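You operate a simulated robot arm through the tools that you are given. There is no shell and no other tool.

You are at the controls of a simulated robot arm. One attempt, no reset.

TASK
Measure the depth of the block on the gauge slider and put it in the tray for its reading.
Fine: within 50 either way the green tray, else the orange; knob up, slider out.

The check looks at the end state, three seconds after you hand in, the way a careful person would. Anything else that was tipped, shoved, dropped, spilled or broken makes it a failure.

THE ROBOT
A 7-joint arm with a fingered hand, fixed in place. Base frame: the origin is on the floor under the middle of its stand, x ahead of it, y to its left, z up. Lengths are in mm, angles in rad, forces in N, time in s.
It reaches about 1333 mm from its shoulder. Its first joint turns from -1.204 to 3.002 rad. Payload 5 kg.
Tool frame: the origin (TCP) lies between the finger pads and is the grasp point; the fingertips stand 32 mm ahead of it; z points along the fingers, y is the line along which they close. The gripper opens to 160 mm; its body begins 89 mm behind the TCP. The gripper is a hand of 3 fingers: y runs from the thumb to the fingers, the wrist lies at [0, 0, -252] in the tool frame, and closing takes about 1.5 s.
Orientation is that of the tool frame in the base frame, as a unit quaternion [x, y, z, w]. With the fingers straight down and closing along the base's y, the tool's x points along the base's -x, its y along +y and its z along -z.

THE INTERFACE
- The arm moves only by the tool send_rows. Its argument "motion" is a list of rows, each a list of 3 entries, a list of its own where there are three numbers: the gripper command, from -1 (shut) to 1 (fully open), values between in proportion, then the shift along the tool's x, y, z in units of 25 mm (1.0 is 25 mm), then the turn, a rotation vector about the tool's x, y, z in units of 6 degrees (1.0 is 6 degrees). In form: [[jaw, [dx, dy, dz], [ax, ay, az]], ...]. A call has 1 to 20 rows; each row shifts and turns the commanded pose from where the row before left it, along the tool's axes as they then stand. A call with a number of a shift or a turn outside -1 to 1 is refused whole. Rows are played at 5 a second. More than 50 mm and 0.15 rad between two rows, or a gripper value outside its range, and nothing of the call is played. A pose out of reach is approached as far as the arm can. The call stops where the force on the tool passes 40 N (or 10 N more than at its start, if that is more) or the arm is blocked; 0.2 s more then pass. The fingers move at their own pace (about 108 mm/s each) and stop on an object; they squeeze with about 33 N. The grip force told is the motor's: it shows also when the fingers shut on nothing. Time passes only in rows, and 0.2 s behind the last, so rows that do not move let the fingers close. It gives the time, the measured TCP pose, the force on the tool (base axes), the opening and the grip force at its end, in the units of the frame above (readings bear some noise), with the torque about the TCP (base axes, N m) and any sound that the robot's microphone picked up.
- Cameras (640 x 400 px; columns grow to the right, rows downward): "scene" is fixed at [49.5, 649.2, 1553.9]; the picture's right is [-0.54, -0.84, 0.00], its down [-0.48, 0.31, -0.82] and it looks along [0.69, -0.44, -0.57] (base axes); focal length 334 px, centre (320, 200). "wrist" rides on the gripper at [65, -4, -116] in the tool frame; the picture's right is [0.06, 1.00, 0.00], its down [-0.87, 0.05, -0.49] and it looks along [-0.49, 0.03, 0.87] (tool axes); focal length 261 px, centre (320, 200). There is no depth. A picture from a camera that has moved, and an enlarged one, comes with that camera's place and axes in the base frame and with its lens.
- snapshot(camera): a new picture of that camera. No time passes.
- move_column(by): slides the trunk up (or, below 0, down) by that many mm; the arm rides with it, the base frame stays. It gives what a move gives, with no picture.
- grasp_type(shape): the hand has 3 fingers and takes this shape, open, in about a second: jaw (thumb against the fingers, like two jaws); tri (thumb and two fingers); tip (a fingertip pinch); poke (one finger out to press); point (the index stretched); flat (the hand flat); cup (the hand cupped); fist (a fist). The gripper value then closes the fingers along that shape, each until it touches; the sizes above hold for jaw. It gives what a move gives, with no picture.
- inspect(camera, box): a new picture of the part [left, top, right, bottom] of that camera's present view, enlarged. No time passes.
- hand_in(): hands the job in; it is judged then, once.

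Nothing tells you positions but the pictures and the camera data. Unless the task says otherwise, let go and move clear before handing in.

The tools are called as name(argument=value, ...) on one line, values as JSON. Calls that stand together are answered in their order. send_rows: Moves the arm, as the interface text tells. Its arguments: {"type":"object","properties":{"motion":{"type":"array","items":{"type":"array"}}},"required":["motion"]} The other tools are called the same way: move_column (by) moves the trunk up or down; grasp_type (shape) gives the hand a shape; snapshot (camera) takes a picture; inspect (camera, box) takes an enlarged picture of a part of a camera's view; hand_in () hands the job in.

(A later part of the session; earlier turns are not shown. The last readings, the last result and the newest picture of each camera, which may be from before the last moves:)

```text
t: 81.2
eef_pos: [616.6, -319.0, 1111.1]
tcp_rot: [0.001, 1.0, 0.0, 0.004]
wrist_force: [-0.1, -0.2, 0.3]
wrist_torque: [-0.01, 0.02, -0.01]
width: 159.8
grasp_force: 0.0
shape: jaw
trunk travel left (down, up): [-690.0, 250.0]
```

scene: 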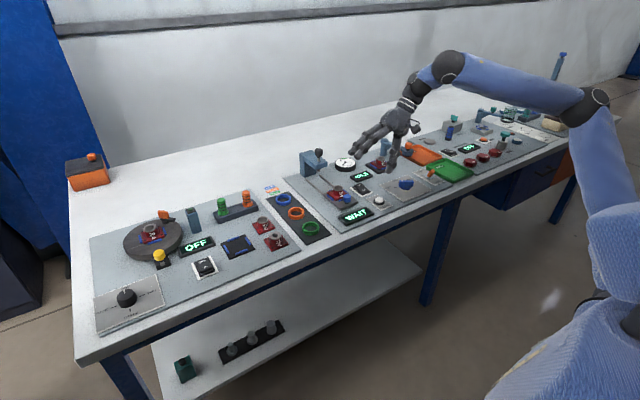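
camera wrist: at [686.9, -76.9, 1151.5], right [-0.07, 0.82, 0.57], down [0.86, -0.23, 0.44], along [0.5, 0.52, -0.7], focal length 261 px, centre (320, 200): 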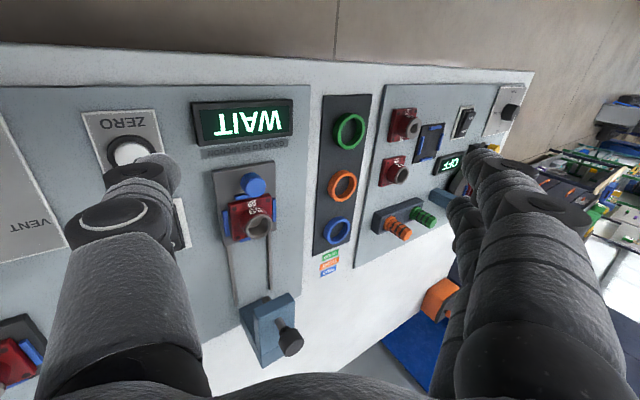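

move_column(by=250)

send_rows(motion=[[1, [0, 0, 1], [0, 0, 0]], [1, [0, 0, 1], [0, 0, 0]], [1, [0, 0, 1], [0, 0, 0]], [1, [0, 0, 1], [0, 0, 0]], [1, [0, 0, 1], [0, 0, 0]], [1, [0, 0, 1], [0, 0, 0]], [1, [0, 0, 1], [0, 0, 0]], [1, [0, 0, 1], [0, 0, 0]], [1, [0, 0, 1], [0, 0, 0]], [1, [0, 0, 1], [0, 0, 0]], [1, [0, 0, 1], [0, 0, 0]], [1, [0, 0, 1], [0, 0, 0]]])

snapshot(camera="scene")

```text
t: 83.8
eef_pos: [616.5, -318.1, 1362.4]
tcp_rot: [-0.001, 1.0, 0.001, 0.005]
wrist_force: [0.0, -0.4, -0.9]
wrist_torque: [-0.02, 0.01, 0.01]
width: 159.7
grasp_force: 0.1
shape: jaw
trunk travel left (down, up): [-940.0, 0.0]
```

```text
t: 86.4
eef_pos: [619.4, -318.6, 1061.2]
tcp_rot: [0.0, 1.0, 0.002, 0.004]
wrist_force: [0.5, -0.8, 0.4]
wrist_torque: [-0.03, 0.02, 0.04]
width: 160.1
grasp_force: 0.1
shape: jaw
trunk travel left (down, up): [-940.0, 0.0]
```

```text
taken
```

scene: 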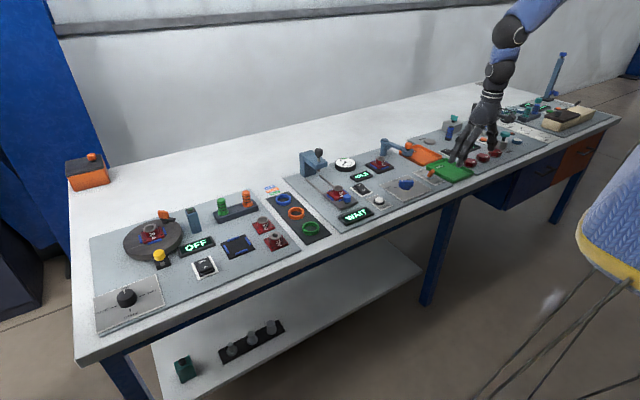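

At the top trunk position with the hand low, this went through. Now test moving left (+y).

send_rows(motion=[[1, [0, 1, 0], [0, 0, 0]], [1, [0, 1, 0], [0, 0, 0]], [1, [0, 1, 0], [0, 0, 0]], [1, [0, 1, 0], [0, 0, 0]], [1, [0, 1, 0], [0, 0, 0]], [1, [0, 1, 0], [0, 0, 0]], [1, [0, 1, 0], [0, 0, 0]], [1, [0, 1, 0], [0, 0, 0]], [1, [0, 1, 0], [0, 0, 0]], [1, [0, 1, 0], [0, 0, 0]], [1, [0, 1, 0], [0, 0, 0]], [1, [0, 1, 0], [0, 0, 0]], [1, [0, 1, 0], [0, 0, 0]]])

snapshot(camera="scene")

```text
t: 89.2
eef_pos: [589.5, -149.7, 1168.7]
tcp_rot: [0.0, 1.0, 0.002, 0.004]
wrist_force: [-0.1, -0.1, 0.0]
wrist_torque: [-0.03, 0.02, -0.01]
width: 160.0
grasp_force: 0.1
shape: jaw
out of reach, approached as far as the arm can: row 4, 5, 6, 7, 8, 9, 10, 11, 12, 13
trunk travel left (down, up): [-940.0, 0.0]
```

```text
taken
```

scene: 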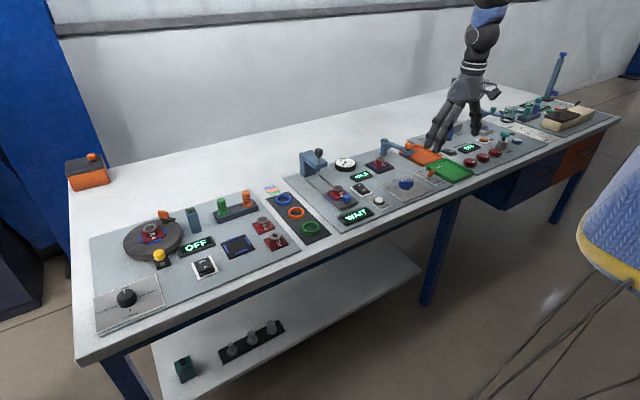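

The boundary for the vertical hand is the same on every path, so I'll use an inclined hand pointing left-forward (roughly in line with the forearm), which the arm should reach much further with. First reposition the trunk at mid height.

send_rows(motion=[[1, [0, -1, 0], [0, 0, 0]], [1, [0, -1, 0], [0, 0, 0]], [1, [0, -1, 0], [0, 0, 0]], [1, [0, -1, -1], [0, 0, 0]], [1, [0, 0, -1], [0, 0, 0]], [1, [0, 0, -1], [0, 0, 0]], [1, [0, 0, -1], [0, 0, 0]], [1, [0, 0, -1], [0, 0, 0]], [1, [0, 0, -1], [0, 0, 0]], [1, [0, 0, -1], [0, 0, 0]], [1, [0, 0, -1], [0, 0, 0]], [1, [0, 0, -1], [0, 0, 0]], [1, [0, 0, -1], [0, 0, 0]], [1, [0, 0, -1], [0, 0, 0]]])

move_column(by=-380)

send_rows(motion=[[1, [0, 0, -1], [0, 0, 0]], [1, [0, 0, -1], [0, 0, 0]], [1, [0, 0, -1], [0, 0, 0]], [1, [0, 0, -1], [0, 0, 0]], [1, [0, 0, -1], [0, 0, 0]], [1, [0, 0, -1], [0, 0, 0]], [1, [0, 0, -1], [0, 0, 0]]])

move_column(by=-150)

```text
t: 92.2
eef_pos: [584.4, -248.2, 1445.8]
tcp_rot: [-0.001, 1.0, 0.0, 0.005]
wrist_force: [0.3, -0.1, -0.5]
wrist_torque: [-0.01, -0.03, -0.01]
width: 159.9
grasp_force: 0.2
shape: jaw
trunk travel left (down, up): [-940.0, 0.0]
```

```text
t: 95.9
eef_pos: [586.2, -249.6, 1065.1]
tcp_rot: [-0.001, 1.0, 0.001, 0.005]
wrist_force: [-0.5, -0.4, 0.2]
wrist_torque: [0.01, -0.02, 0.02]
width: 159.6
grasp_force: 0.1
shape: jaw
trunk travel left (down, up): [-560.0, 380.0]
```

```text
t: 97.5
eef_pos: [584.6, -249.7, 1240.8]
tcp_rot: [-0.001, 1.0, 0.0, 0.004]
wrist_force: [0.2, 0.2, 0.8]
wrist_torque: [0.03, -0.01, -0.02]
width: 160.1
grasp_force: 0.1
shape: jaw
trunk travel left (down, up): [-560.0, 380.0]
```

```text
t: 99.2
eef_pos: [583.8, -250.6, 1090.5]
tcp_rot: [0.0, 1.0, 0.0, 0.004]
wrist_force: [0.3, -0.5, -0.6]
wrist_torque: [-0.03, 0.02, 0.02]
width: 159.7
grasp_force: 0.1
shape: jaw
trunk travel left (down, up): [-410.0, 530.0]
```

Now turn the hand: yaw 66° counter-clockwise, then tilt 60° so that the fingers point left-forward and down.

send_rows(motion=[[1, [0, 0, 0], [0, 0, -1]], [1, [0, 0, 0], [0, 0, -1]], [1, [0, 0, 0], [0, 0, -1]], [1, [0, 0, 0], [0, 0, -1]], [1, [0, 0, 0], [0, 0, -1]], [1, [0, 0, 0], [0, 0, -1]], [1, [0, 0, 0], [0, 0, -1]], [1, [0, 0, 0], [0, 0, -1]], [1, [0, 0, 0], [0, 0, -1]], [1, [0, 0, 0], [0, 0, -1]], [1, [0, 0, 0], [0, 0, -1]]])

send_rows(motion=[[1, [0, 0, 0], [0, -1, 0]], [1, [0, 0, 0], [0, -1, 0]], [1, [0, 0, 0], [0, -1, 0]], [1, [0, 0, 0], [0, -1, 0]], [1, [0, 0, 0], [0, -1, 0]], [1, [0, 0, 0], [0, -1, 0]], [1, [0, 0, 0], [0, -1, 0]], [1, [0, 0, 0], [0, -1, 0]], [1, [0, 0, 0], [0, -1, 0]]])

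snapshot(camera="scene")

```text
t: 101.6
eef_pos: [583.7, -250.5, 1089.6]
tcp_rot: [-0.545, 0.838, -0.003, 0.004]
wrist_force: [-0.1, -0.1, -0.2]
wrist_torque: [0.0, -0.03, 0.03]
width: 159.8
grasp_force: 0.1
shape: jaw
trunk travel left (down, up): [-410.0, 530.0]
```

```text
t: 103.6
eef_pos: [583.2, -251.6, 1090.3]
tcp_rot: [-0.486, 0.745, 0.246, 0.385]
wrist_force: [-0.2, -0.1, 0.6]
wrist_torque: [-0.01, -0.01, 0.0]
width: 159.8
grasp_force: 0.0
shape: jaw
trunk travel left (down, up): [-410.0, 530.0]
```

```text
taken
```

scene: 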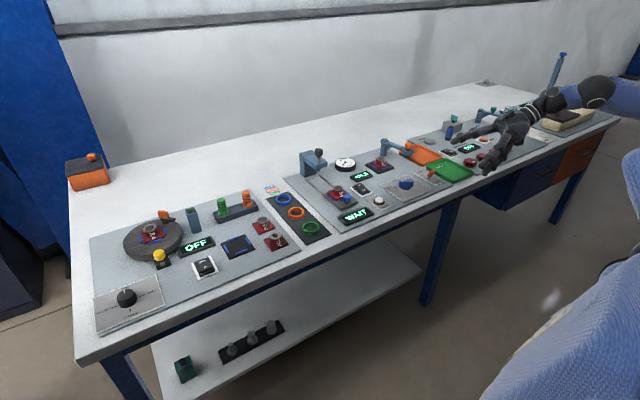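

No limits met with this inclined orientation. Now move toward the gauge, (+200, +270) at the same height.

send_rows(motion=[[1, [-0.635, -0.243, 0.89], [0, 0, 0]], [1, [-0.635, -0.243, 0.89], [0, 0, 0]], [1, [-0.635, -0.243, 0.89], [0, 0, 0]], [1, [-0.635, -0.243, 0.89], [0, 0, 0]], [1, [-0.635, -0.243, 0.89], [0, 0, 0]], [1, [-0.635, -0.243, 0.89], [0, 0, 0]], [1, [-0.635, -0.243, 0.89], [0, 0, 0]], [1, [-0.635, -0.243, 0.89], [0, 0, 0]], [1, [-0.635, -0.243, 0.89], [0, 0, 0]], [1, [-0.635, -0.243, 0.89], [0, 0, 0]], [1, [-0.635, -0.243, 0.89], [0, 0, 0]], [1, [-0.635, -0.243, 0.89], [0, 0, 0]]])

snapshot(camera="scene")

snapshot(camera="wrist")

```text
t: 106.2
eef_pos: [785.5, 21.0, 1088.4]
tcp_rot: [-0.487, 0.745, 0.246, 0.384]
wrist_force: [0.5, 0.2, -0.1]
wrist_torque: [0.03, 0.02, 0.03]
width: 160.2
grasp_force: 0.1
shape: jaw
trunk travel left (down, up): [-410.0, 530.0]
```

```text
taken
```

scene: 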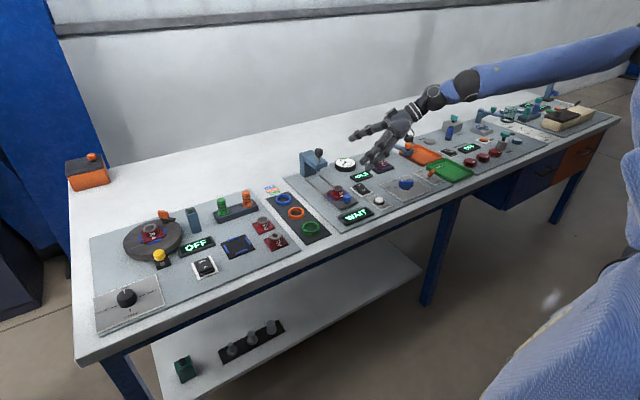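

```text
taken
camera wrist: at [734.1, -102.3, 1104.3], right [-0.93, 0.37, -0.06], down [-0.01, 0.12, 0.99], along [0.38, 0.92, -0.11], focal length 261 px, centre (320, 200)
```

wrist: 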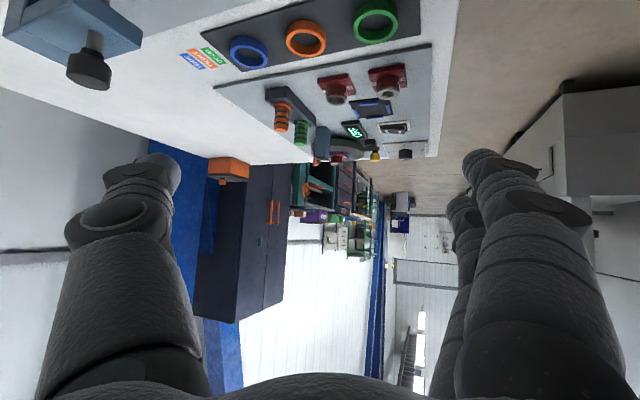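

This orientation works: the hand reached (785, 21, 1088) without a limit. Let me look at the gauge station in detail to map its geometry.

inspect(camera="scene", box=[290, 140, 390, 203])

inspect(camera="scene", box=[310, 170, 410, 233])

inspect(camera="wrist", box=[0, 0, 200, 125])

```text
6.35 times, centred on (340, 172) of scene
camera zoom: at [49.5, 649.2, 1553.9], right [-0.54, -0.84, 0.0], down [-0.48, 0.31, -0.82], along [0.69, -0.44, -0.57], focal length 2124 px, centre (193, 381)
```

zoom: 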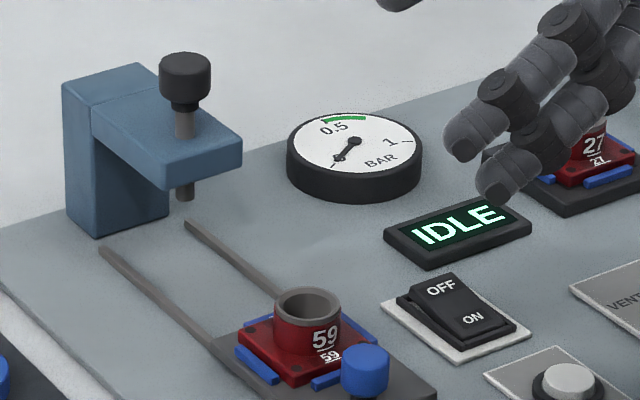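

```text
6.35 times, centred on (360, 202) of scene
camera zoom: at [49.5, 649.2, 1553.9], right [-0.54, -0.84, 0.0], down [-0.48, 0.31, -0.82], along [0.69, -0.44, -0.57], focal length 2124 px, centre (66, 190)
```

zoom: 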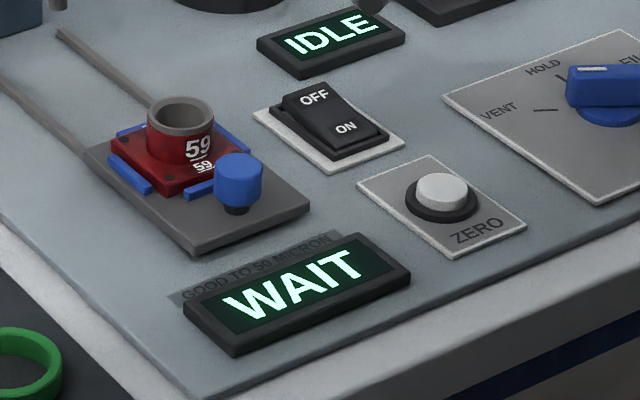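

```text
3.20 times, centred on (100, 62) of wrist
camera zoom: at [734.1, -102.3, 1104.3], right [-0.93, 0.37, -0.06], down [-0.01, 0.12, 0.99], along [0.38, 0.92, -0.11], focal length 834 px, centre (1024, 640)
```

zoom: 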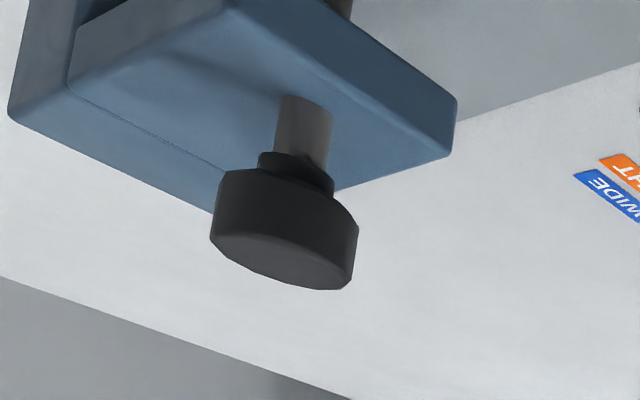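

The geometry is now clear: slider's blue knob ≈(837, 26, 870), block ring top ≈(895, 26, 884), plunger knob ≈(1026, 27, 974), beam at z 918–937. Next I check that the arm reaches forward to the plunger, staying above it.

send_rows(motion=[[1, [-0.106, -0.848, 0.434], [0, 0, 0]], [1, [-0.106, -0.848, 0.434], [0, 0, 0]], [1, [-0.106, -0.848, 0.434], [0, 0, 0]], [1, [-0.106, -0.848, 0.434], [0, 0, 0]], [1, [-0.106, -0.848, 0.434], [0, 0, 0]], [1, [-0.106, -0.848, 0.434], [0, 0, 0]], [1, [-0.106, -0.848, 0.434], [0, 0, 0]]])

snapshot(camera="scene")

```text
t: 107.8
eef_pos: [948.0, 25.2, 1059.6]
tcp_rot: [-0.486, 0.745, 0.245, 0.384]
wrist_force: [0.8, -0.1, -0.2]
wrist_torque: [0.03, 0.03, 0.03]
width: 159.9
grasp_force: 0.0
shape: jaw
trunk travel left (down, up): [-410.0, 530.0]
```

```text
taken
```

scene: 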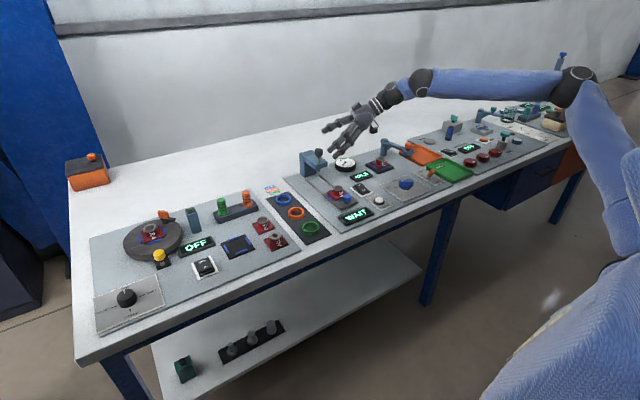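

The arm reaches forward fine with this orientation. Now let me see what the fingertip-pinch shape looks like, since slim fingers will help around the small knobs.

grasp_type(shape="tip")

snapshot(camera="wrist")

inspect(camera="scene", box=[290, 60, 450, 160])

```text
t: 108.7
eef_pos: [946.6, 25.1, 1060.1]
tcp_rot: [-0.486, 0.745, 0.246, 0.384]
wrist_force: [0.2, 0.1, 0.6]
wrist_torque: [0.01, 0.04, -0.03]
width: 159.8
grasp_force: 0.0
shape: tip
trunk travel left (down, up): [-410.0, 530.0]
```

```text
taken
camera wrist: at [896.0, -97.2, 1075.9], right [-0.93, 0.37, -0.06], down [-0.01, 0.12, 0.99], along [0.38, 0.92, -0.11], focal length 261 px, centre (320, 200)
```

wrist: 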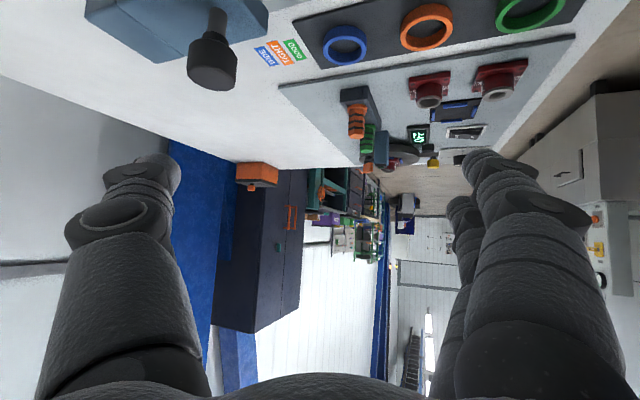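

```text
4.00 times, centred on (370, 110) of scene
camera zoom: at [49.5, 649.2, 1553.9], right [-0.54, -0.84, 0.0], down [-0.48, 0.31, -0.82], along [0.69, -0.44, -0.57], focal length 1338 px, centre (120, 560)
```

zoom: 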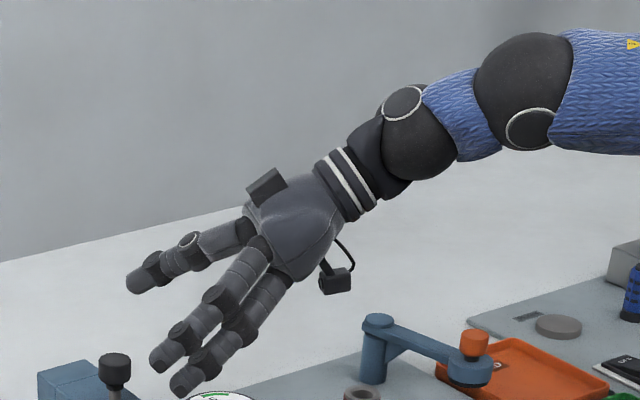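

The open shape looks the same; let me close it in free air to see how the closed pinch looks.

send_rows(motion=[[-1, [0, 0, 0], [0, 0, 0]], [-1, [0, 0, 0], [0, 0, 0]], [-1, [0, 0, 0], [0, 0, 0]], [-1, [0, 0, 0], [0, 0, 0]], [-1, [0, 0, 0], [0, 0, 0]], [-1, [0, 0, 0], [0, 0, 0]], [-1, [0, 0, 0], [0, 0, 0]], [-1, [0, 0, 0], [0, 0, 0]], [-1, [0, 0, 0], [0, 0, 0]]])

inspect(camera="scene", box=[290, 60, 450, 160])

snapshot(camera="wrist")

```text
t: 110.7
eef_pos: [947.6, 25.1, 1059.6]
tcp_rot: [-0.486, 0.746, 0.245, 0.384]
wrist_force: [0.0, 0.0, 0.3]
wrist_torque: [-0.01, 0.01, -0.03]
width: 0.0
grasp_force: 32.8
shape: tip
trunk travel left (down, up): [-410.0, 530.0]
```

```text
4.00 times, centred on (370, 110) of scene
camera zoom: at [49.5, 649.2, 1553.9], right [-0.54, -0.84, 0.0], down [-0.48, 0.31, -0.82], along [0.69, -0.44, -0.57], focal length 1338 px, centre (120, 560)
```

zoom: 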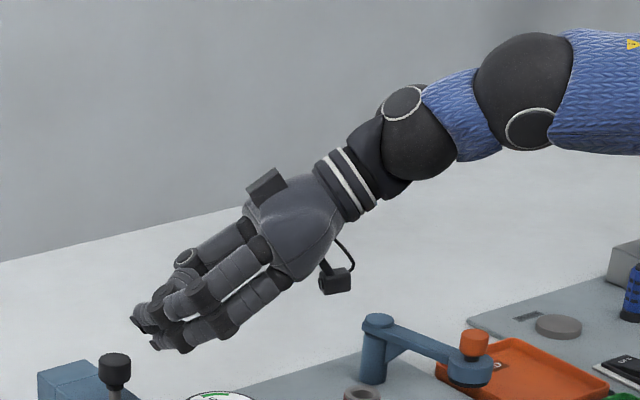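

```text
taken
camera wrist: at [896.2, -97.3, 1075.8], right [-0.93, 0.37, -0.06], down [-0.01, 0.12, 0.99], along [0.38, 0.92, -0.11], focal length 261 px, centre (320, 200)
```

wrist: 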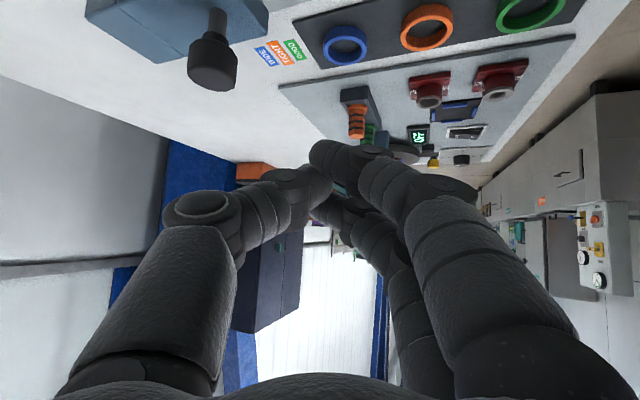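

The pinch closes neatly at the tips. I'll reorient to point diagonally (azimuth 45°, tilt about 45°), so the pinch axis runs diagonal to the slider and clears the block, checking reach as I go.

send_rows(motion=[[-0.3, [0, 0, 0], [0.7, 0.007, 0.502]], [-0.3, [0, 0, 0], [0.7, 0.007, 0.502]], [-0.3, [0, 0, 0], [0.7, 0.007, 0.502]], [-0.3, [0, 0, 0], [0.7, 0.007, 0.502]], [-0.3, [0, 0, 0], [0, 0.8, 0]], [-0.3, [0, 0, 0], [0, 0.8, 0]]])

inspect(camera="scene", box=[280, 60, 440, 160])

```text
t: 112.1
eef_pos: [934.8, 15.0, 1054.4]
tcp_rot: [-0.355, 0.846, 0.15, 0.369]
wrist_force: [0.6, 0.2, 0.3]
wrist_torque: [-0.03, 0.0, 0.0]
width: 55.8
grasp_force: 0.1
shape: tip
out of reach, approached as far as the arm can: row 6
trunk travel left (down, up): [-410.0, 530.0]
```

```text
4.00 times, centred on (360, 110) of scene
camera zoom: at [49.5, 649.2, 1553.9], right [-0.54, -0.84, 0.0], down [-0.48, 0.31, -0.82], along [0.69, -0.44, -0.57], focal length 1338 px, centre (160, 560)
```

zoom: 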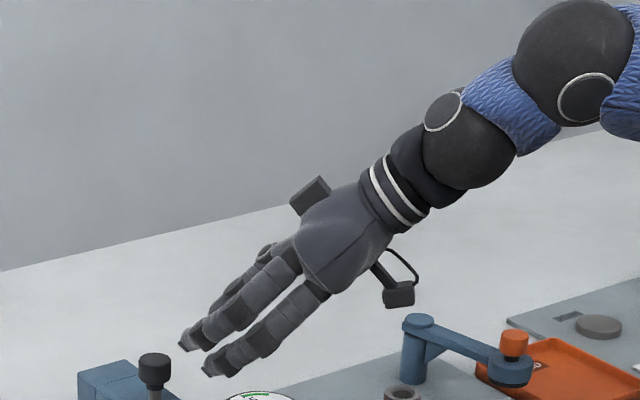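

That steeper diagonal is at the limit, so I'll return to the first inclined orientation (azimuth 66°, tilt 54°), which has ample reach, and move above the slider's blue knob with the pinch part-open.

send_rows(motion=[[-0.45, [0, 0, 0], [0, -0.62, 0]], [-0.45, [0, 0, 0], [0, -0.62, 0]], [-0.45, [0, 0, 0], [-0.7, -0.007, -0.502]], [-0.45, [0, 0, 0], [-0.7, -0.007, -0.502]], [-0.45, [0, 0, 0], [-0.7, -0.007, -0.502]], [-0.45, [0, 0, 0], [-0.7, -0.007, -0.502]], [-0.45, [0.785, 0.8, 0.117], [0, 0, 0]], [-0.45, [0.785, 0.8, 0.117], [0, 0, 0]], [-0.45, [0.785, 0.8, 0.117], [0, 0, 0]], [-0.45, [0.785, 0.8, 0.117], [0, 0, 0]], [-0.45, [0.785, 0.8, 0.117], [0, 0, 0]]])

inspect(camera="scene", box=[300, 130, 420, 205])

snapshot(camera="wrist")

```text
t: 114.5
eef_pos: [823.4, 12.7, 968.2]
tcp_rot: [-0.488, 0.754, 0.241, 0.368]
wrist_force: [-0.3, -0.2, -0.1]
wrist_torque: [0.01, -0.01, 0.0]
width: 44.3
grasp_force: 0.0
shape: tip
trunk travel left (down, up): [-410.0, 530.0]
```

```text
5.33 times, centred on (360, 168) of scene
camera zoom: at [49.5, 649.2, 1553.9], right [-0.54, -0.84, 0.0], down [-0.48, 0.31, -0.82], along [0.69, -0.44, -0.57], focal length 1784 px, centre (107, 373)
```

zoom: 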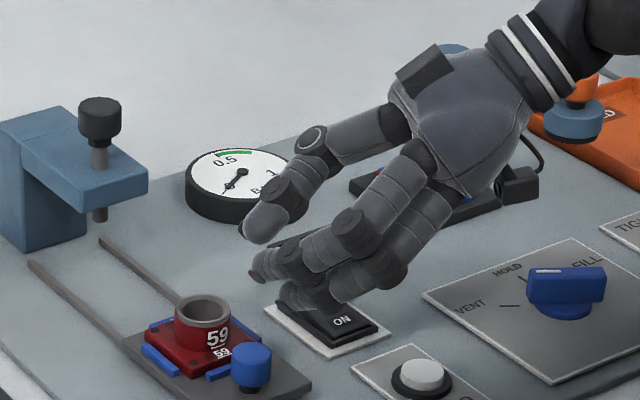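

```text
taken
camera wrist: at [773.7, -108.8, 989.3], right [-0.93, 0.37, -0.04], down [0.01, 0.15, 0.99], along [0.37, 0.92, -0.15], focal length 261 px, centre (320, 200)
```

wrist: 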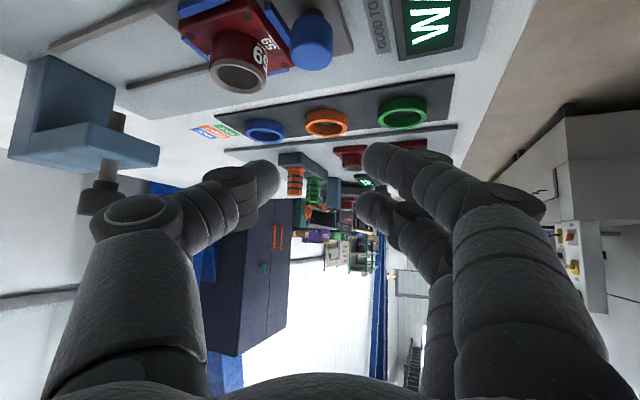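

The fingers are about 80 mm above the blue knob. I'll descend most of the way and check alignment.

send_rows(motion=[[-0.45, [0.578, -0.032, 0.479], [0, 0, 0]], [-0.45, [0.578, -0.032, 0.479], [0, 0, 0]], [-0.45, [0.578, -0.032, 0.479], [0, 0, 0]]])

inspect(camera="scene", box=[310, 155, 406, 215])

inspect(camera="wrist", box=[120, 0, 440, 200])

```text
t: 115.3
eef_pos: [826.0, 12.8, 910.0]
tcp_rot: [-0.488, 0.754, 0.242, 0.368]
wrist_force: [-0.1, 0.3, 0.2]
wrist_torque: [-0.02, 0.03, 0.05]
width: 43.9
grasp_force: 0.0
shape: tip
trunk travel left (down, up): [-410.0, 530.0]
```

```text
6.67 times, centred on (358, 185) of scene
camera zoom: at [49.5, 649.2, 1553.9], right [-0.54, -0.84, 0.0], down [-0.48, 0.31, -0.82], along [0.69, -0.44, -0.57], focal length 2230 px, centre (67, 300)
```

zoom: 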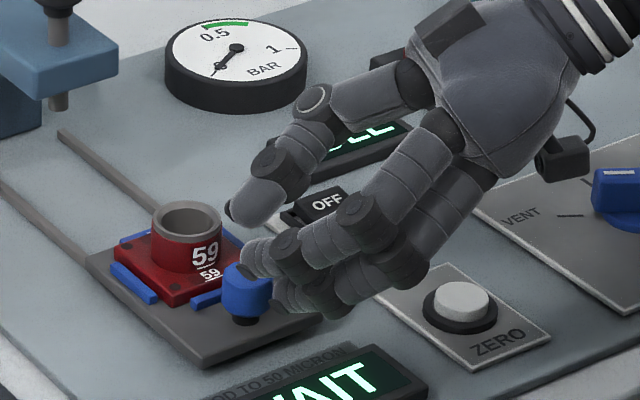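

```text
2.00 times, centred on (280, 100) of wrist
camera zoom: at [775.7, -108.7, 931.7], right [-0.93, 0.37, -0.04], down [0.01, 0.15, 0.99], along [0.37, 0.92, -0.15], focal length 521 px, centre (400, 400)
```

zoom: 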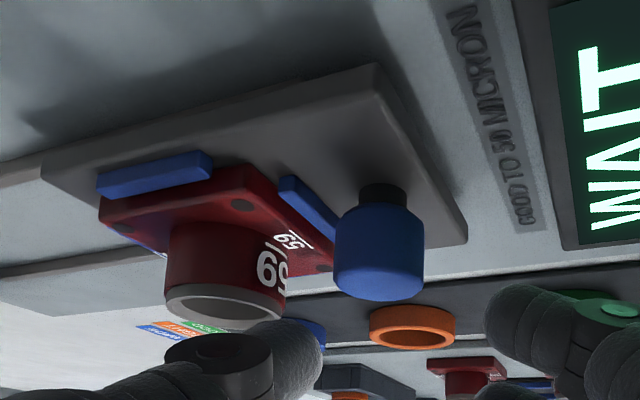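

The thumb would be tight against the block's ring, so I'll turn the hand 12° clockwise about the vertical to give it more room, then recheck.

send_rows(motion=[[-0.45, [0, 0, 0], [0.79, -0.004, 0.613]], [-0.45, [0, 0, 0], [0.79, -0.004, 0.613]], [-0.45, [0.05, 0.09, -0.07], [0, 0, 0]]])

inspect(camera="scene", box=[310, 155, 406, 215])

inspect(camera="wrist", box=[120, 0, 440, 200])

```text
t: 116.1
eef_pos: [822.8, 13.6, 912.9]
tcp_rot: [-0.407, 0.801, 0.203, 0.391]
wrist_force: [0.2, -0.8, -0.5]
wrist_torque: [-0.01, 0.0, 0.0]
width: 43.9
grasp_force: 0.0
shape: tip
trunk travel left (down, up): [-410.0, 530.0]
```

```text
6.67 times, centred on (358, 185) of scene
camera zoom: at [49.5, 649.2, 1553.9], right [-0.54, -0.84, 0.0], down [-0.48, 0.31, -0.82], along [0.69, -0.44, -0.57], focal length 2230 px, centre (67, 300)
```

zoom: 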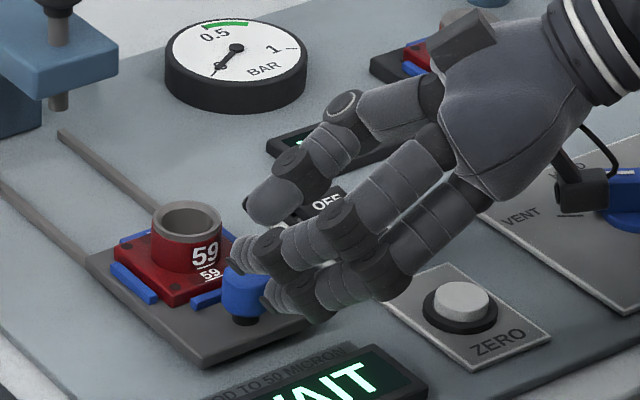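

```text
2.00 times, centred on (280, 100) of wrist
camera zoom: at [747.9, -96.0, 932.7], right [-0.83, 0.56, -0.04], down [0.05, 0.15, 0.99], along [0.56, 0.82, -0.15], focal length 521 px, centre (400, 400)
```

zoom: 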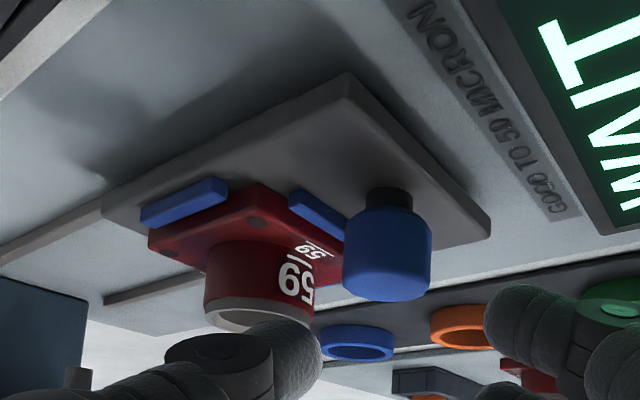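

Now there's clearance on both sides of the knob. Lower 20 mm around the knob, then close gently.

send_rows(motion=[[-0.45, [0.317, -0.003, 0.246], [0, 0, 0]], [-0.45, [0.317, -0.003, 0.246], [0, 0, 0]]])

inspect(camera="scene", box=[310, 155, 406, 215])

inspect(camera="wrist", box=[120, 0, 440, 200])

```text
t: 116.7
eef_pos: [822.9, 12.1, 892.4]
tcp_rot: [-0.408, 0.8, 0.202, 0.39]
wrist_force: [-1.0, -0.6, -0.1]
wrist_torque: [0.03, -0.01, -0.01]
width: 44.1
grasp_force: 0.0
shape: tip
trunk travel left (down, up): [-410.0, 530.0]
```

```text
6.67 times, centred on (358, 185) of scene
camera zoom: at [49.5, 649.2, 1553.9], right [-0.54, -0.84, 0.0], down [-0.48, 0.31, -0.82], along [0.69, -0.44, -0.57], focal length 2230 px, centre (67, 300)
```

zoom: 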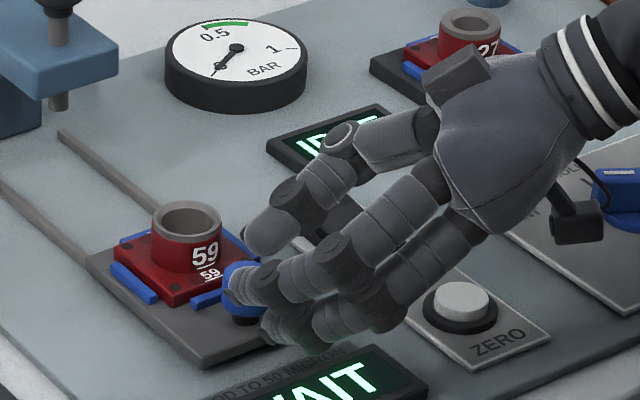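

```text
2.00 times, centred on (280, 100) of wrist
camera zoom: at [748.3, -95.9, 912.6], right [-0.83, 0.56, -0.04], down [0.05, 0.15, 0.99], along [0.56, 0.82, -0.15], focal length 521 px, centre (400, 400)
```

zoom: 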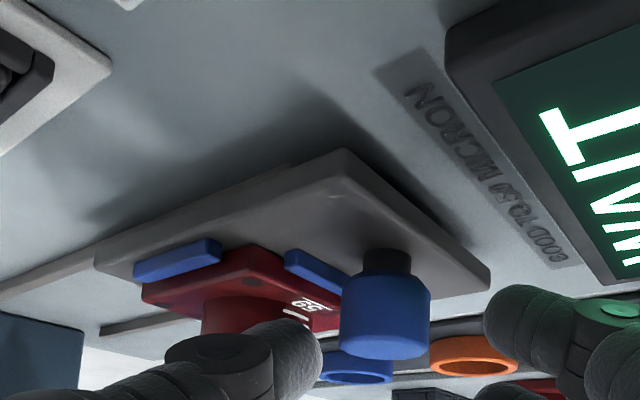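

The knob sits between the thumb and fingers. Close the pinch on it.

send_rows(motion=[[-0.7, [0, 0, 0], [0, 0, 0]], [-0.9, [0, 0, 0], [0, 0, 0]], [-1, [0, 0, 0], [0, 0, 0]], [-1, [0, 0, 0], [0, 0, 0]], [-1, [0, 0, 0], [0, 0, 0]]])

inspect(camera="scene", box=[310, 155, 406, 215])

inspect(camera="wrist", box=[120, 0, 440, 200])

```text
t: 117.9
eef_pos: [823.0, 11.9, 893.8]
tcp_rot: [-0.406, 0.801, 0.201, 0.392]
wrist_force: [0.0, -9.7, 12.1]
wrist_torque: [-0.16, -0.2, -0.11]
width: 3.9
grasp_force: 33.3
shape: tip
trunk travel left (down, up): [-410.0, 530.0]
```

```text
6.67 times, centred on (358, 185) of scene
camera zoom: at [49.5, 649.2, 1553.9], right [-0.54, -0.84, 0.0], down [-0.48, 0.31, -0.82], along [0.69, -0.44, -0.57], focal length 2230 px, centre (67, 300)
```

zoom: 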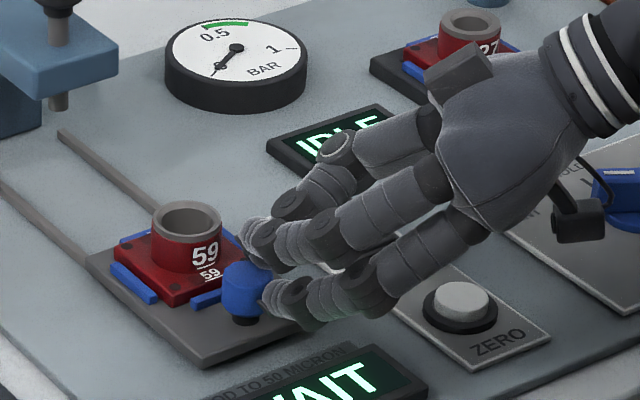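

```text
2.00 times, centred on (280, 100) of wrist
camera zoom: at [747.9, -96.4, 913.8], right [-0.83, 0.56, -0.04], down [0.04, 0.14, 0.99], along [0.56, 0.82, -0.14], focal length 521 px, centre (400, 400)
```

zoom: 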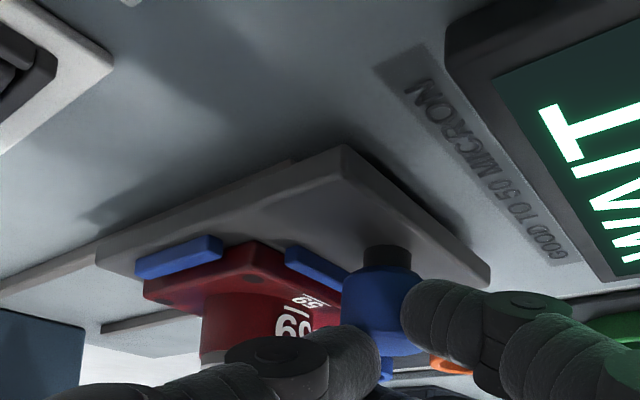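

The tips closed just short of the knob's centre and slid off in front of it. I'll reopen to a narrow gap and check the alignment before moving forward around the knob.

send_rows(motion=[[-0.57, [0, 0, -0.12], [0, 0, 0]], [-0.57, [0, 0, 0], [0, 0, 0]], [-0.57, [0, 0, 0], [0, 0, 0]]])

inspect(camera="wrist", box=[120, 0, 440, 200])

inspect(camera="scene", box=[310, 155, 406, 215])

```text
t: 118.7
eef_pos: [821.8, 11.3, 893.8]
tcp_rot: [-0.407, 0.801, 0.201, 0.391]
wrist_force: [-0.7, 0.7, 0.1]
wrist_torque: [-0.04, 0.01, -0.01]
width: 33.9
grasp_force: 0.1
shape: tip
trunk travel left (down, up): [-410.0, 530.0]
```

```text
2.00 times, centred on (280, 100) of wrist
camera zoom: at [746.4, -97.4, 914.0], right [-0.83, 0.56, -0.04], down [0.05, 0.15, 0.99], along [0.56, 0.82, -0.15], focal length 521 px, centre (400, 400)
```

zoom: 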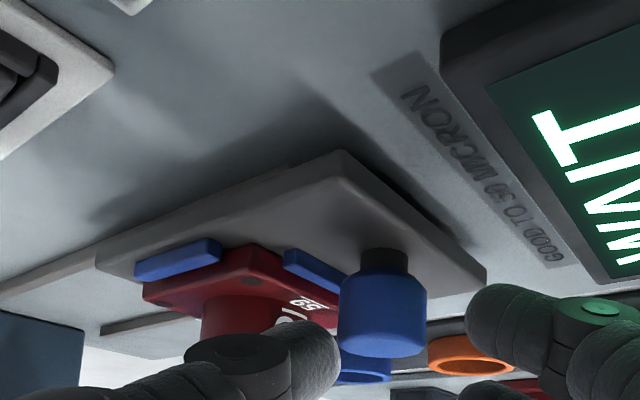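

```text
6.67 times, centred on (358, 185) of scene
camera zoom: at [49.5, 649.2, 1553.9], right [-0.54, -0.84, 0.0], down [-0.48, 0.31, -0.82], along [0.69, -0.44, -0.57], focal length 2230 px, centre (67, 300)
```

zoom: 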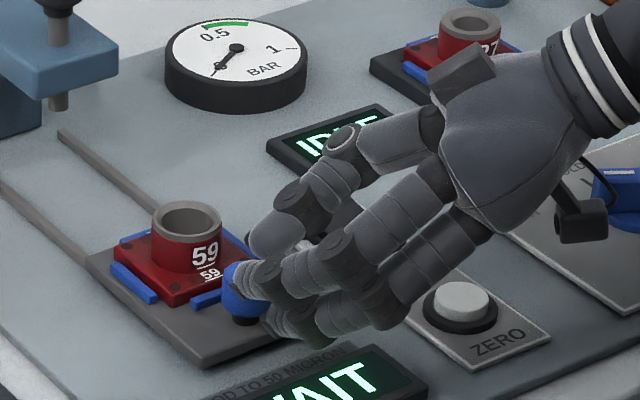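

I need about 12 mm forward and 5 mm toward the thumb side. Move in two small steps, then check.

send_rows(motion=[[-0.57, [-0.148, -0.1, 0.19], [0, 0, 0]], [-0.57, [-0.148, -0.1, 0.19], [0, 0, 0]]])

inspect(camera="wrist", box=[120, 0, 440, 200])

inspect(camera="scene", box=[310, 155, 406, 215])

```text
t: 119.3
eef_pos: [833.0, 18.4, 893.5]
tcp_rot: [-0.406, 0.8, 0.202, 0.391]
wrist_force: [0.9, -0.2, 1.2]
wrist_torque: [-0.04, 0.02, 0.04]
width: 33.8
grasp_force: 0.1
shape: tip
trunk travel left (down, up): [-410.0, 530.0]
```

```text
2.00 times, centred on (280, 100) of wrist
camera zoom: at [757.4, -91.3, 914.1], right [-0.83, 0.56, -0.04], down [0.05, 0.15, 0.99], along [0.56, 0.82, -0.15], focal length 521 px, centre (400, 400)
```

zoom: 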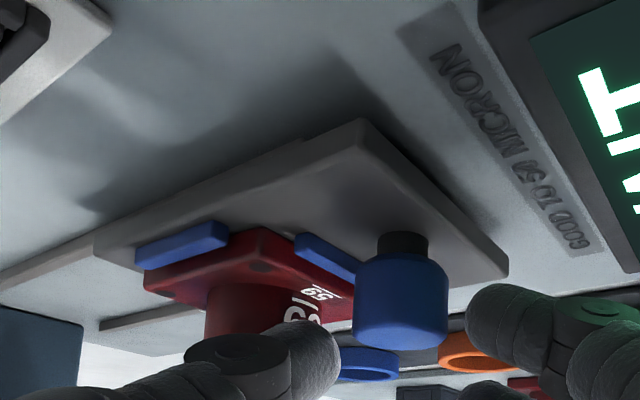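

```text
6.67 times, centred on (358, 185) of scene
camera zoom: at [49.5, 649.2, 1553.9], right [-0.54, -0.84, 0.0], down [-0.48, 0.31, -0.82], along [0.69, -0.44, -0.57], focal length 2230 px, centre (67, 300)
```

zoom: 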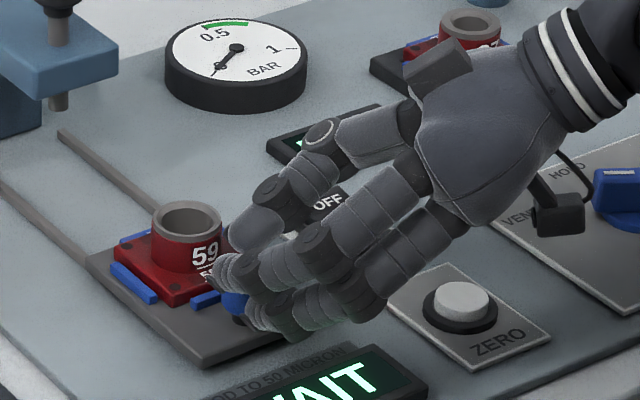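

The knob is centred in the gap now. Lower 6 mm for a better hold, then close.

send_rows(motion=[[-0.57, [0.19, 0, 0.147], [0, 0, 0]], [-0.8, [0, 0, 0], [0, 0, 0]], [-1, [0, 0, 0], [0, 0, 0]], [-1, [0, 0, 0], [0, 0, 0]], [-1, [0, 0, 0], [0, 0, 0]]])

inspect(camera="wrist", box=[120, 0, 440, 200])

inspect(camera="scene", box=[310, 155, 406, 215])

```text
t: 120.5
eef_pos: [833.6, 17.0, 888.5]
tcp_rot: [-0.406, 0.801, 0.202, 0.391]
wrist_force: [10.8, -5.4, 3.5]
wrist_torque: [0.03, -0.08, -0.27]
width: 9.9
grasp_force: 33.4
shape: tip
trunk travel left (down, up): [-410.0, 530.0]
```

```text
2.00 times, centred on (280, 100) of wrist
camera zoom: at [758.3, -91.9, 908.6], right [-0.83, 0.56, -0.04], down [0.05, 0.14, 0.99], along [0.56, 0.82, -0.15], focal length 521 px, centre (400, 400)
```

zoom: 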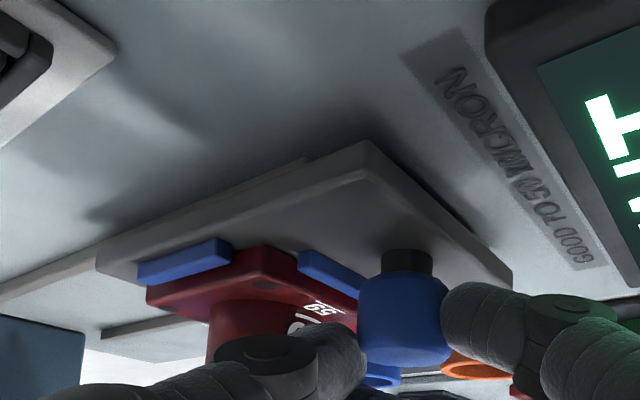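

```text
6.67 times, centred on (358, 185) of scene
camera zoom: at [49.5, 649.2, 1553.9], right [-0.54, -0.84, 0.0], down [-0.48, 0.31, -0.82], along [0.69, -0.44, -0.57], focal length 2230 px, centre (67, 300)
```

zoom: 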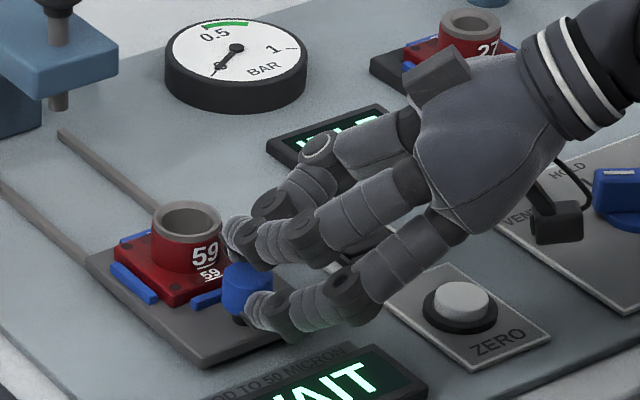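

The knob is held between the thumb and the fingers. Now slide it inward (+x) in small steps, watching the force.

send_rows(motion=[[-1, [-0.183, -0.405, 0.23], [0, 0, 0]], [-1, [-0.183, -0.405, 0.23], [0, 0, 0]]])

inspect(camera="scene", box=[310, 155, 406, 215])

```text
t: 121.1
eef_pos: [856.5, 16.6, 888.1]
tcp_rot: [-0.407, 0.801, 0.203, 0.39]
wrist_force: [0.1, -9.8, 0.6]
wrist_torque: [-0.09, 0.19, -0.14]
width: 10.4
grasp_force: 33.4
shape: tip
trunk travel left (down, up): [-410.0, 530.0]
```

```text
6.67 times, centred on (358, 185) of scene
camera zoom: at [49.5, 649.2, 1553.9], right [-0.54, -0.84, 0.0], down [-0.48, 0.31, -0.82], along [0.69, -0.44, -0.57], focal length 2230 px, centre (67, 300)
```

zoom: 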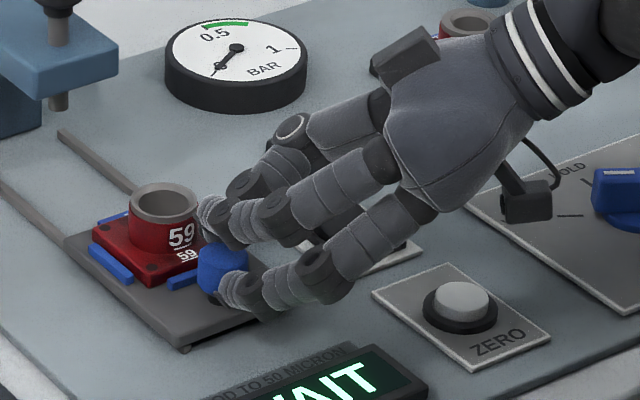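

The slider follows smoothly. Continue inward about 88 mm.

send_rows(motion=[[-1, [-0.183, -0.405, 0.23], [0, 0, 0]], [-1, [-0.183, -0.405, 0.23], [0, 0, 0]], [-1, [-0.183, -0.405, 0.23], [0, 0, 0]], [-1, [-0.183, -0.405, 0.23], [0, 0, 0]], [-1, [-0.183, -0.405, 0.23], [0, 0, 0]], [-1, [-0.183, -0.405, 0.23], [0, 0, 0]], [-1, [-0.183, -0.405, 0.23], [0, 0, 0]]])

inspect(camera="scene", box=[290, 140, 402, 210])

```text
t: 122.7
eef_pos: [944.9, 16.5, 889.2]
tcp_rot: [-0.405, 0.801, 0.201, 0.391]
wrist_force: [0.6, -21.7, 0.3]
wrist_torque: [-0.32, 0.15, -0.31]
width: 10.8
grasp_force: 33.0
shape: tip
trunk travel left (down, up): [-410.0, 530.0]
```

```text
5.71 times, centred on (346, 175) of scene
camera zoom: at [49.5, 649.2, 1553.9], right [-0.54, -0.84, 0.0], down [-0.48, 0.31, -0.82], along [0.69, -0.44, -0.57], focal length 1911 px, centre (171, 343)
```

zoom: 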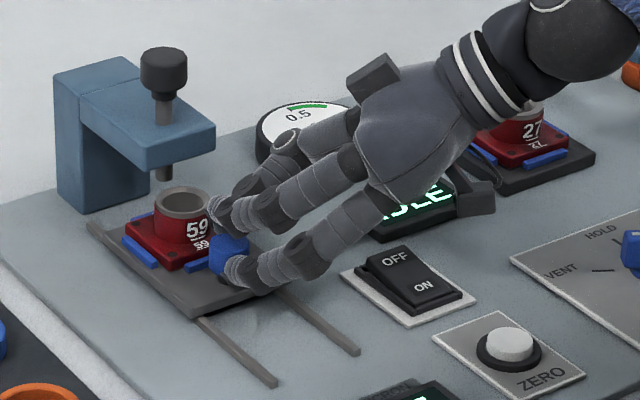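

About 20 mm remain until the ring is under the pin, and sideways force has built up a little. I'll ease off in y and continue in smaller steps.

send_rows(motion=[[-1, [0.05, -0.06, -0.065], [0, 0, 0]], [-1, [-0.11, -0.243, 0.138], [0, 0, 0]], [-1, [-0.11, -0.243, 0.138], [0, 0, 0]]])

inspect(camera="scene", box=[290, 140, 370, 190])

```text
t: 123.5
eef_pos: [960.3, 16.2, 887.5]
tcp_rot: [-0.407, 0.8, 0.203, 0.392]
wrist_force: [-0.1, -7.7, -1.5]
wrist_torque: [-0.04, 0.17, -0.11]
width: 10.5
grasp_force: 32.3
shape: tip
trunk travel left (down, up): [-410.0, 530.0]
```

```text
8.00 times, centred on (330, 165) of scene
camera zoom: at [49.5, 649.2, 1553.9], right [-0.54, -0.84, 0.0], down [-0.48, 0.31, -0.82], along [0.69, -0.44, -0.57], focal length 2676 px, centre (240, 480)
```

zoom: 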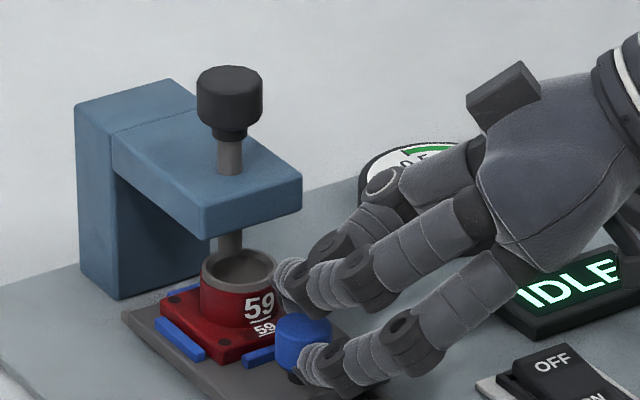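

Nearly there — about 6–8 mm more. Continue in small steps to the end stop.

send_rows(motion=[[-1, [-0.06, -0.13, 0.074], [0, 0, 0]], [-1, [-0.06, -0.13, 0.074], [0, 0, 0]]])

inspect(camera="scene", box=[290, 140, 370, 190])

inspect(camera="scene", box=[310, 170, 410, 233])

```text
t: 124.1
eef_pos: [966.6, 15.3, 889.5]
tcp_rot: [-0.407, 0.8, 0.203, 0.391]
wrist_force: [0.5, 3.6, -0.8]
wrist_torque: [0.11, 0.21, 0.01]
width: 9.5
grasp_force: 33.2
shape: tip
trunk travel left (down, up): [-410.0, 530.0]
```

```text
8.00 times, centred on (330, 165) of scene
camera zoom: at [49.5, 649.2, 1553.9], right [-0.54, -0.84, 0.0], down [-0.48, 0.31, -0.82], along [0.69, -0.44, -0.57], focal length 2676 px, centre (240, 480)
```

zoom: 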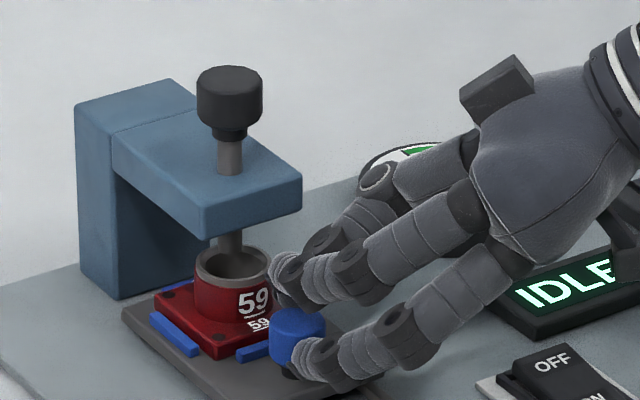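

```text
6.35 times, centred on (360, 202) of scene
camera zoom: at [49.5, 649.2, 1553.9], right [-0.54, -0.84, 0.0], down [-0.48, 0.31, -0.82], along [0.69, -0.44, -0.57], focal length 2124 px, centre (66, 190)
```

zoom: 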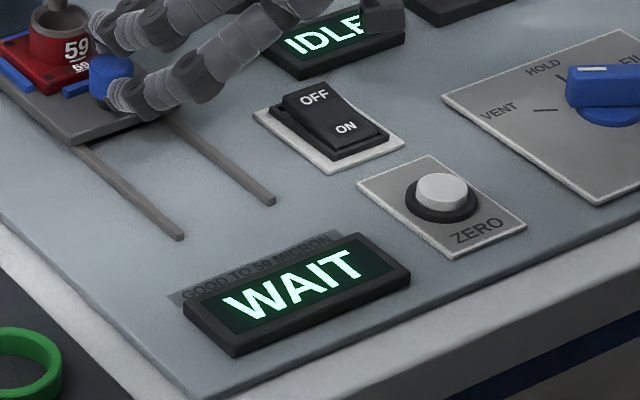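

Still no stop; the ring is about 3 mm short of the pin axis. Keep nudging in until the stop is felt.

send_rows(motion=[[-1, [-0.045, -0.1, 0.057], [0, 0, 0]], [-1, [-0.045, -0.1, 0.057], [0, 0, 0]]])

inspect(camera="scene", box=[290, 140, 370, 190])

```text
t: 124.7
eef_pos: [970.2, 12.5, 890.5]
tcp_rot: [-0.407, 0.8, 0.202, 0.391]
wrist_force: [0.5, 10.4, -1.2]
wrist_torque: [0.23, 0.11, 0.0]
width: 7.7
grasp_force: 32.6
shape: tip
out of reach, approached as far as the arm can: row 1
trunk travel left (down, up): [-410.0, 530.0]
```

```text
8.00 times, centred on (330, 165) of scene
camera zoom: at [49.5, 649.2, 1553.9], right [-0.54, -0.84, 0.0], down [-0.48, 0.31, -0.82], along [0.69, -0.44, -0.57], focal length 2676 px, centre (240, 480)
```

zoom: 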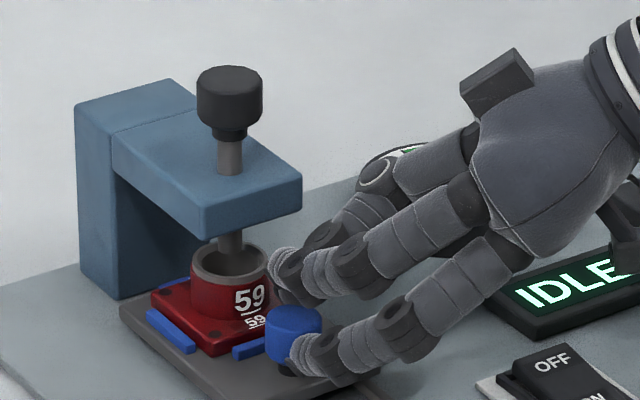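

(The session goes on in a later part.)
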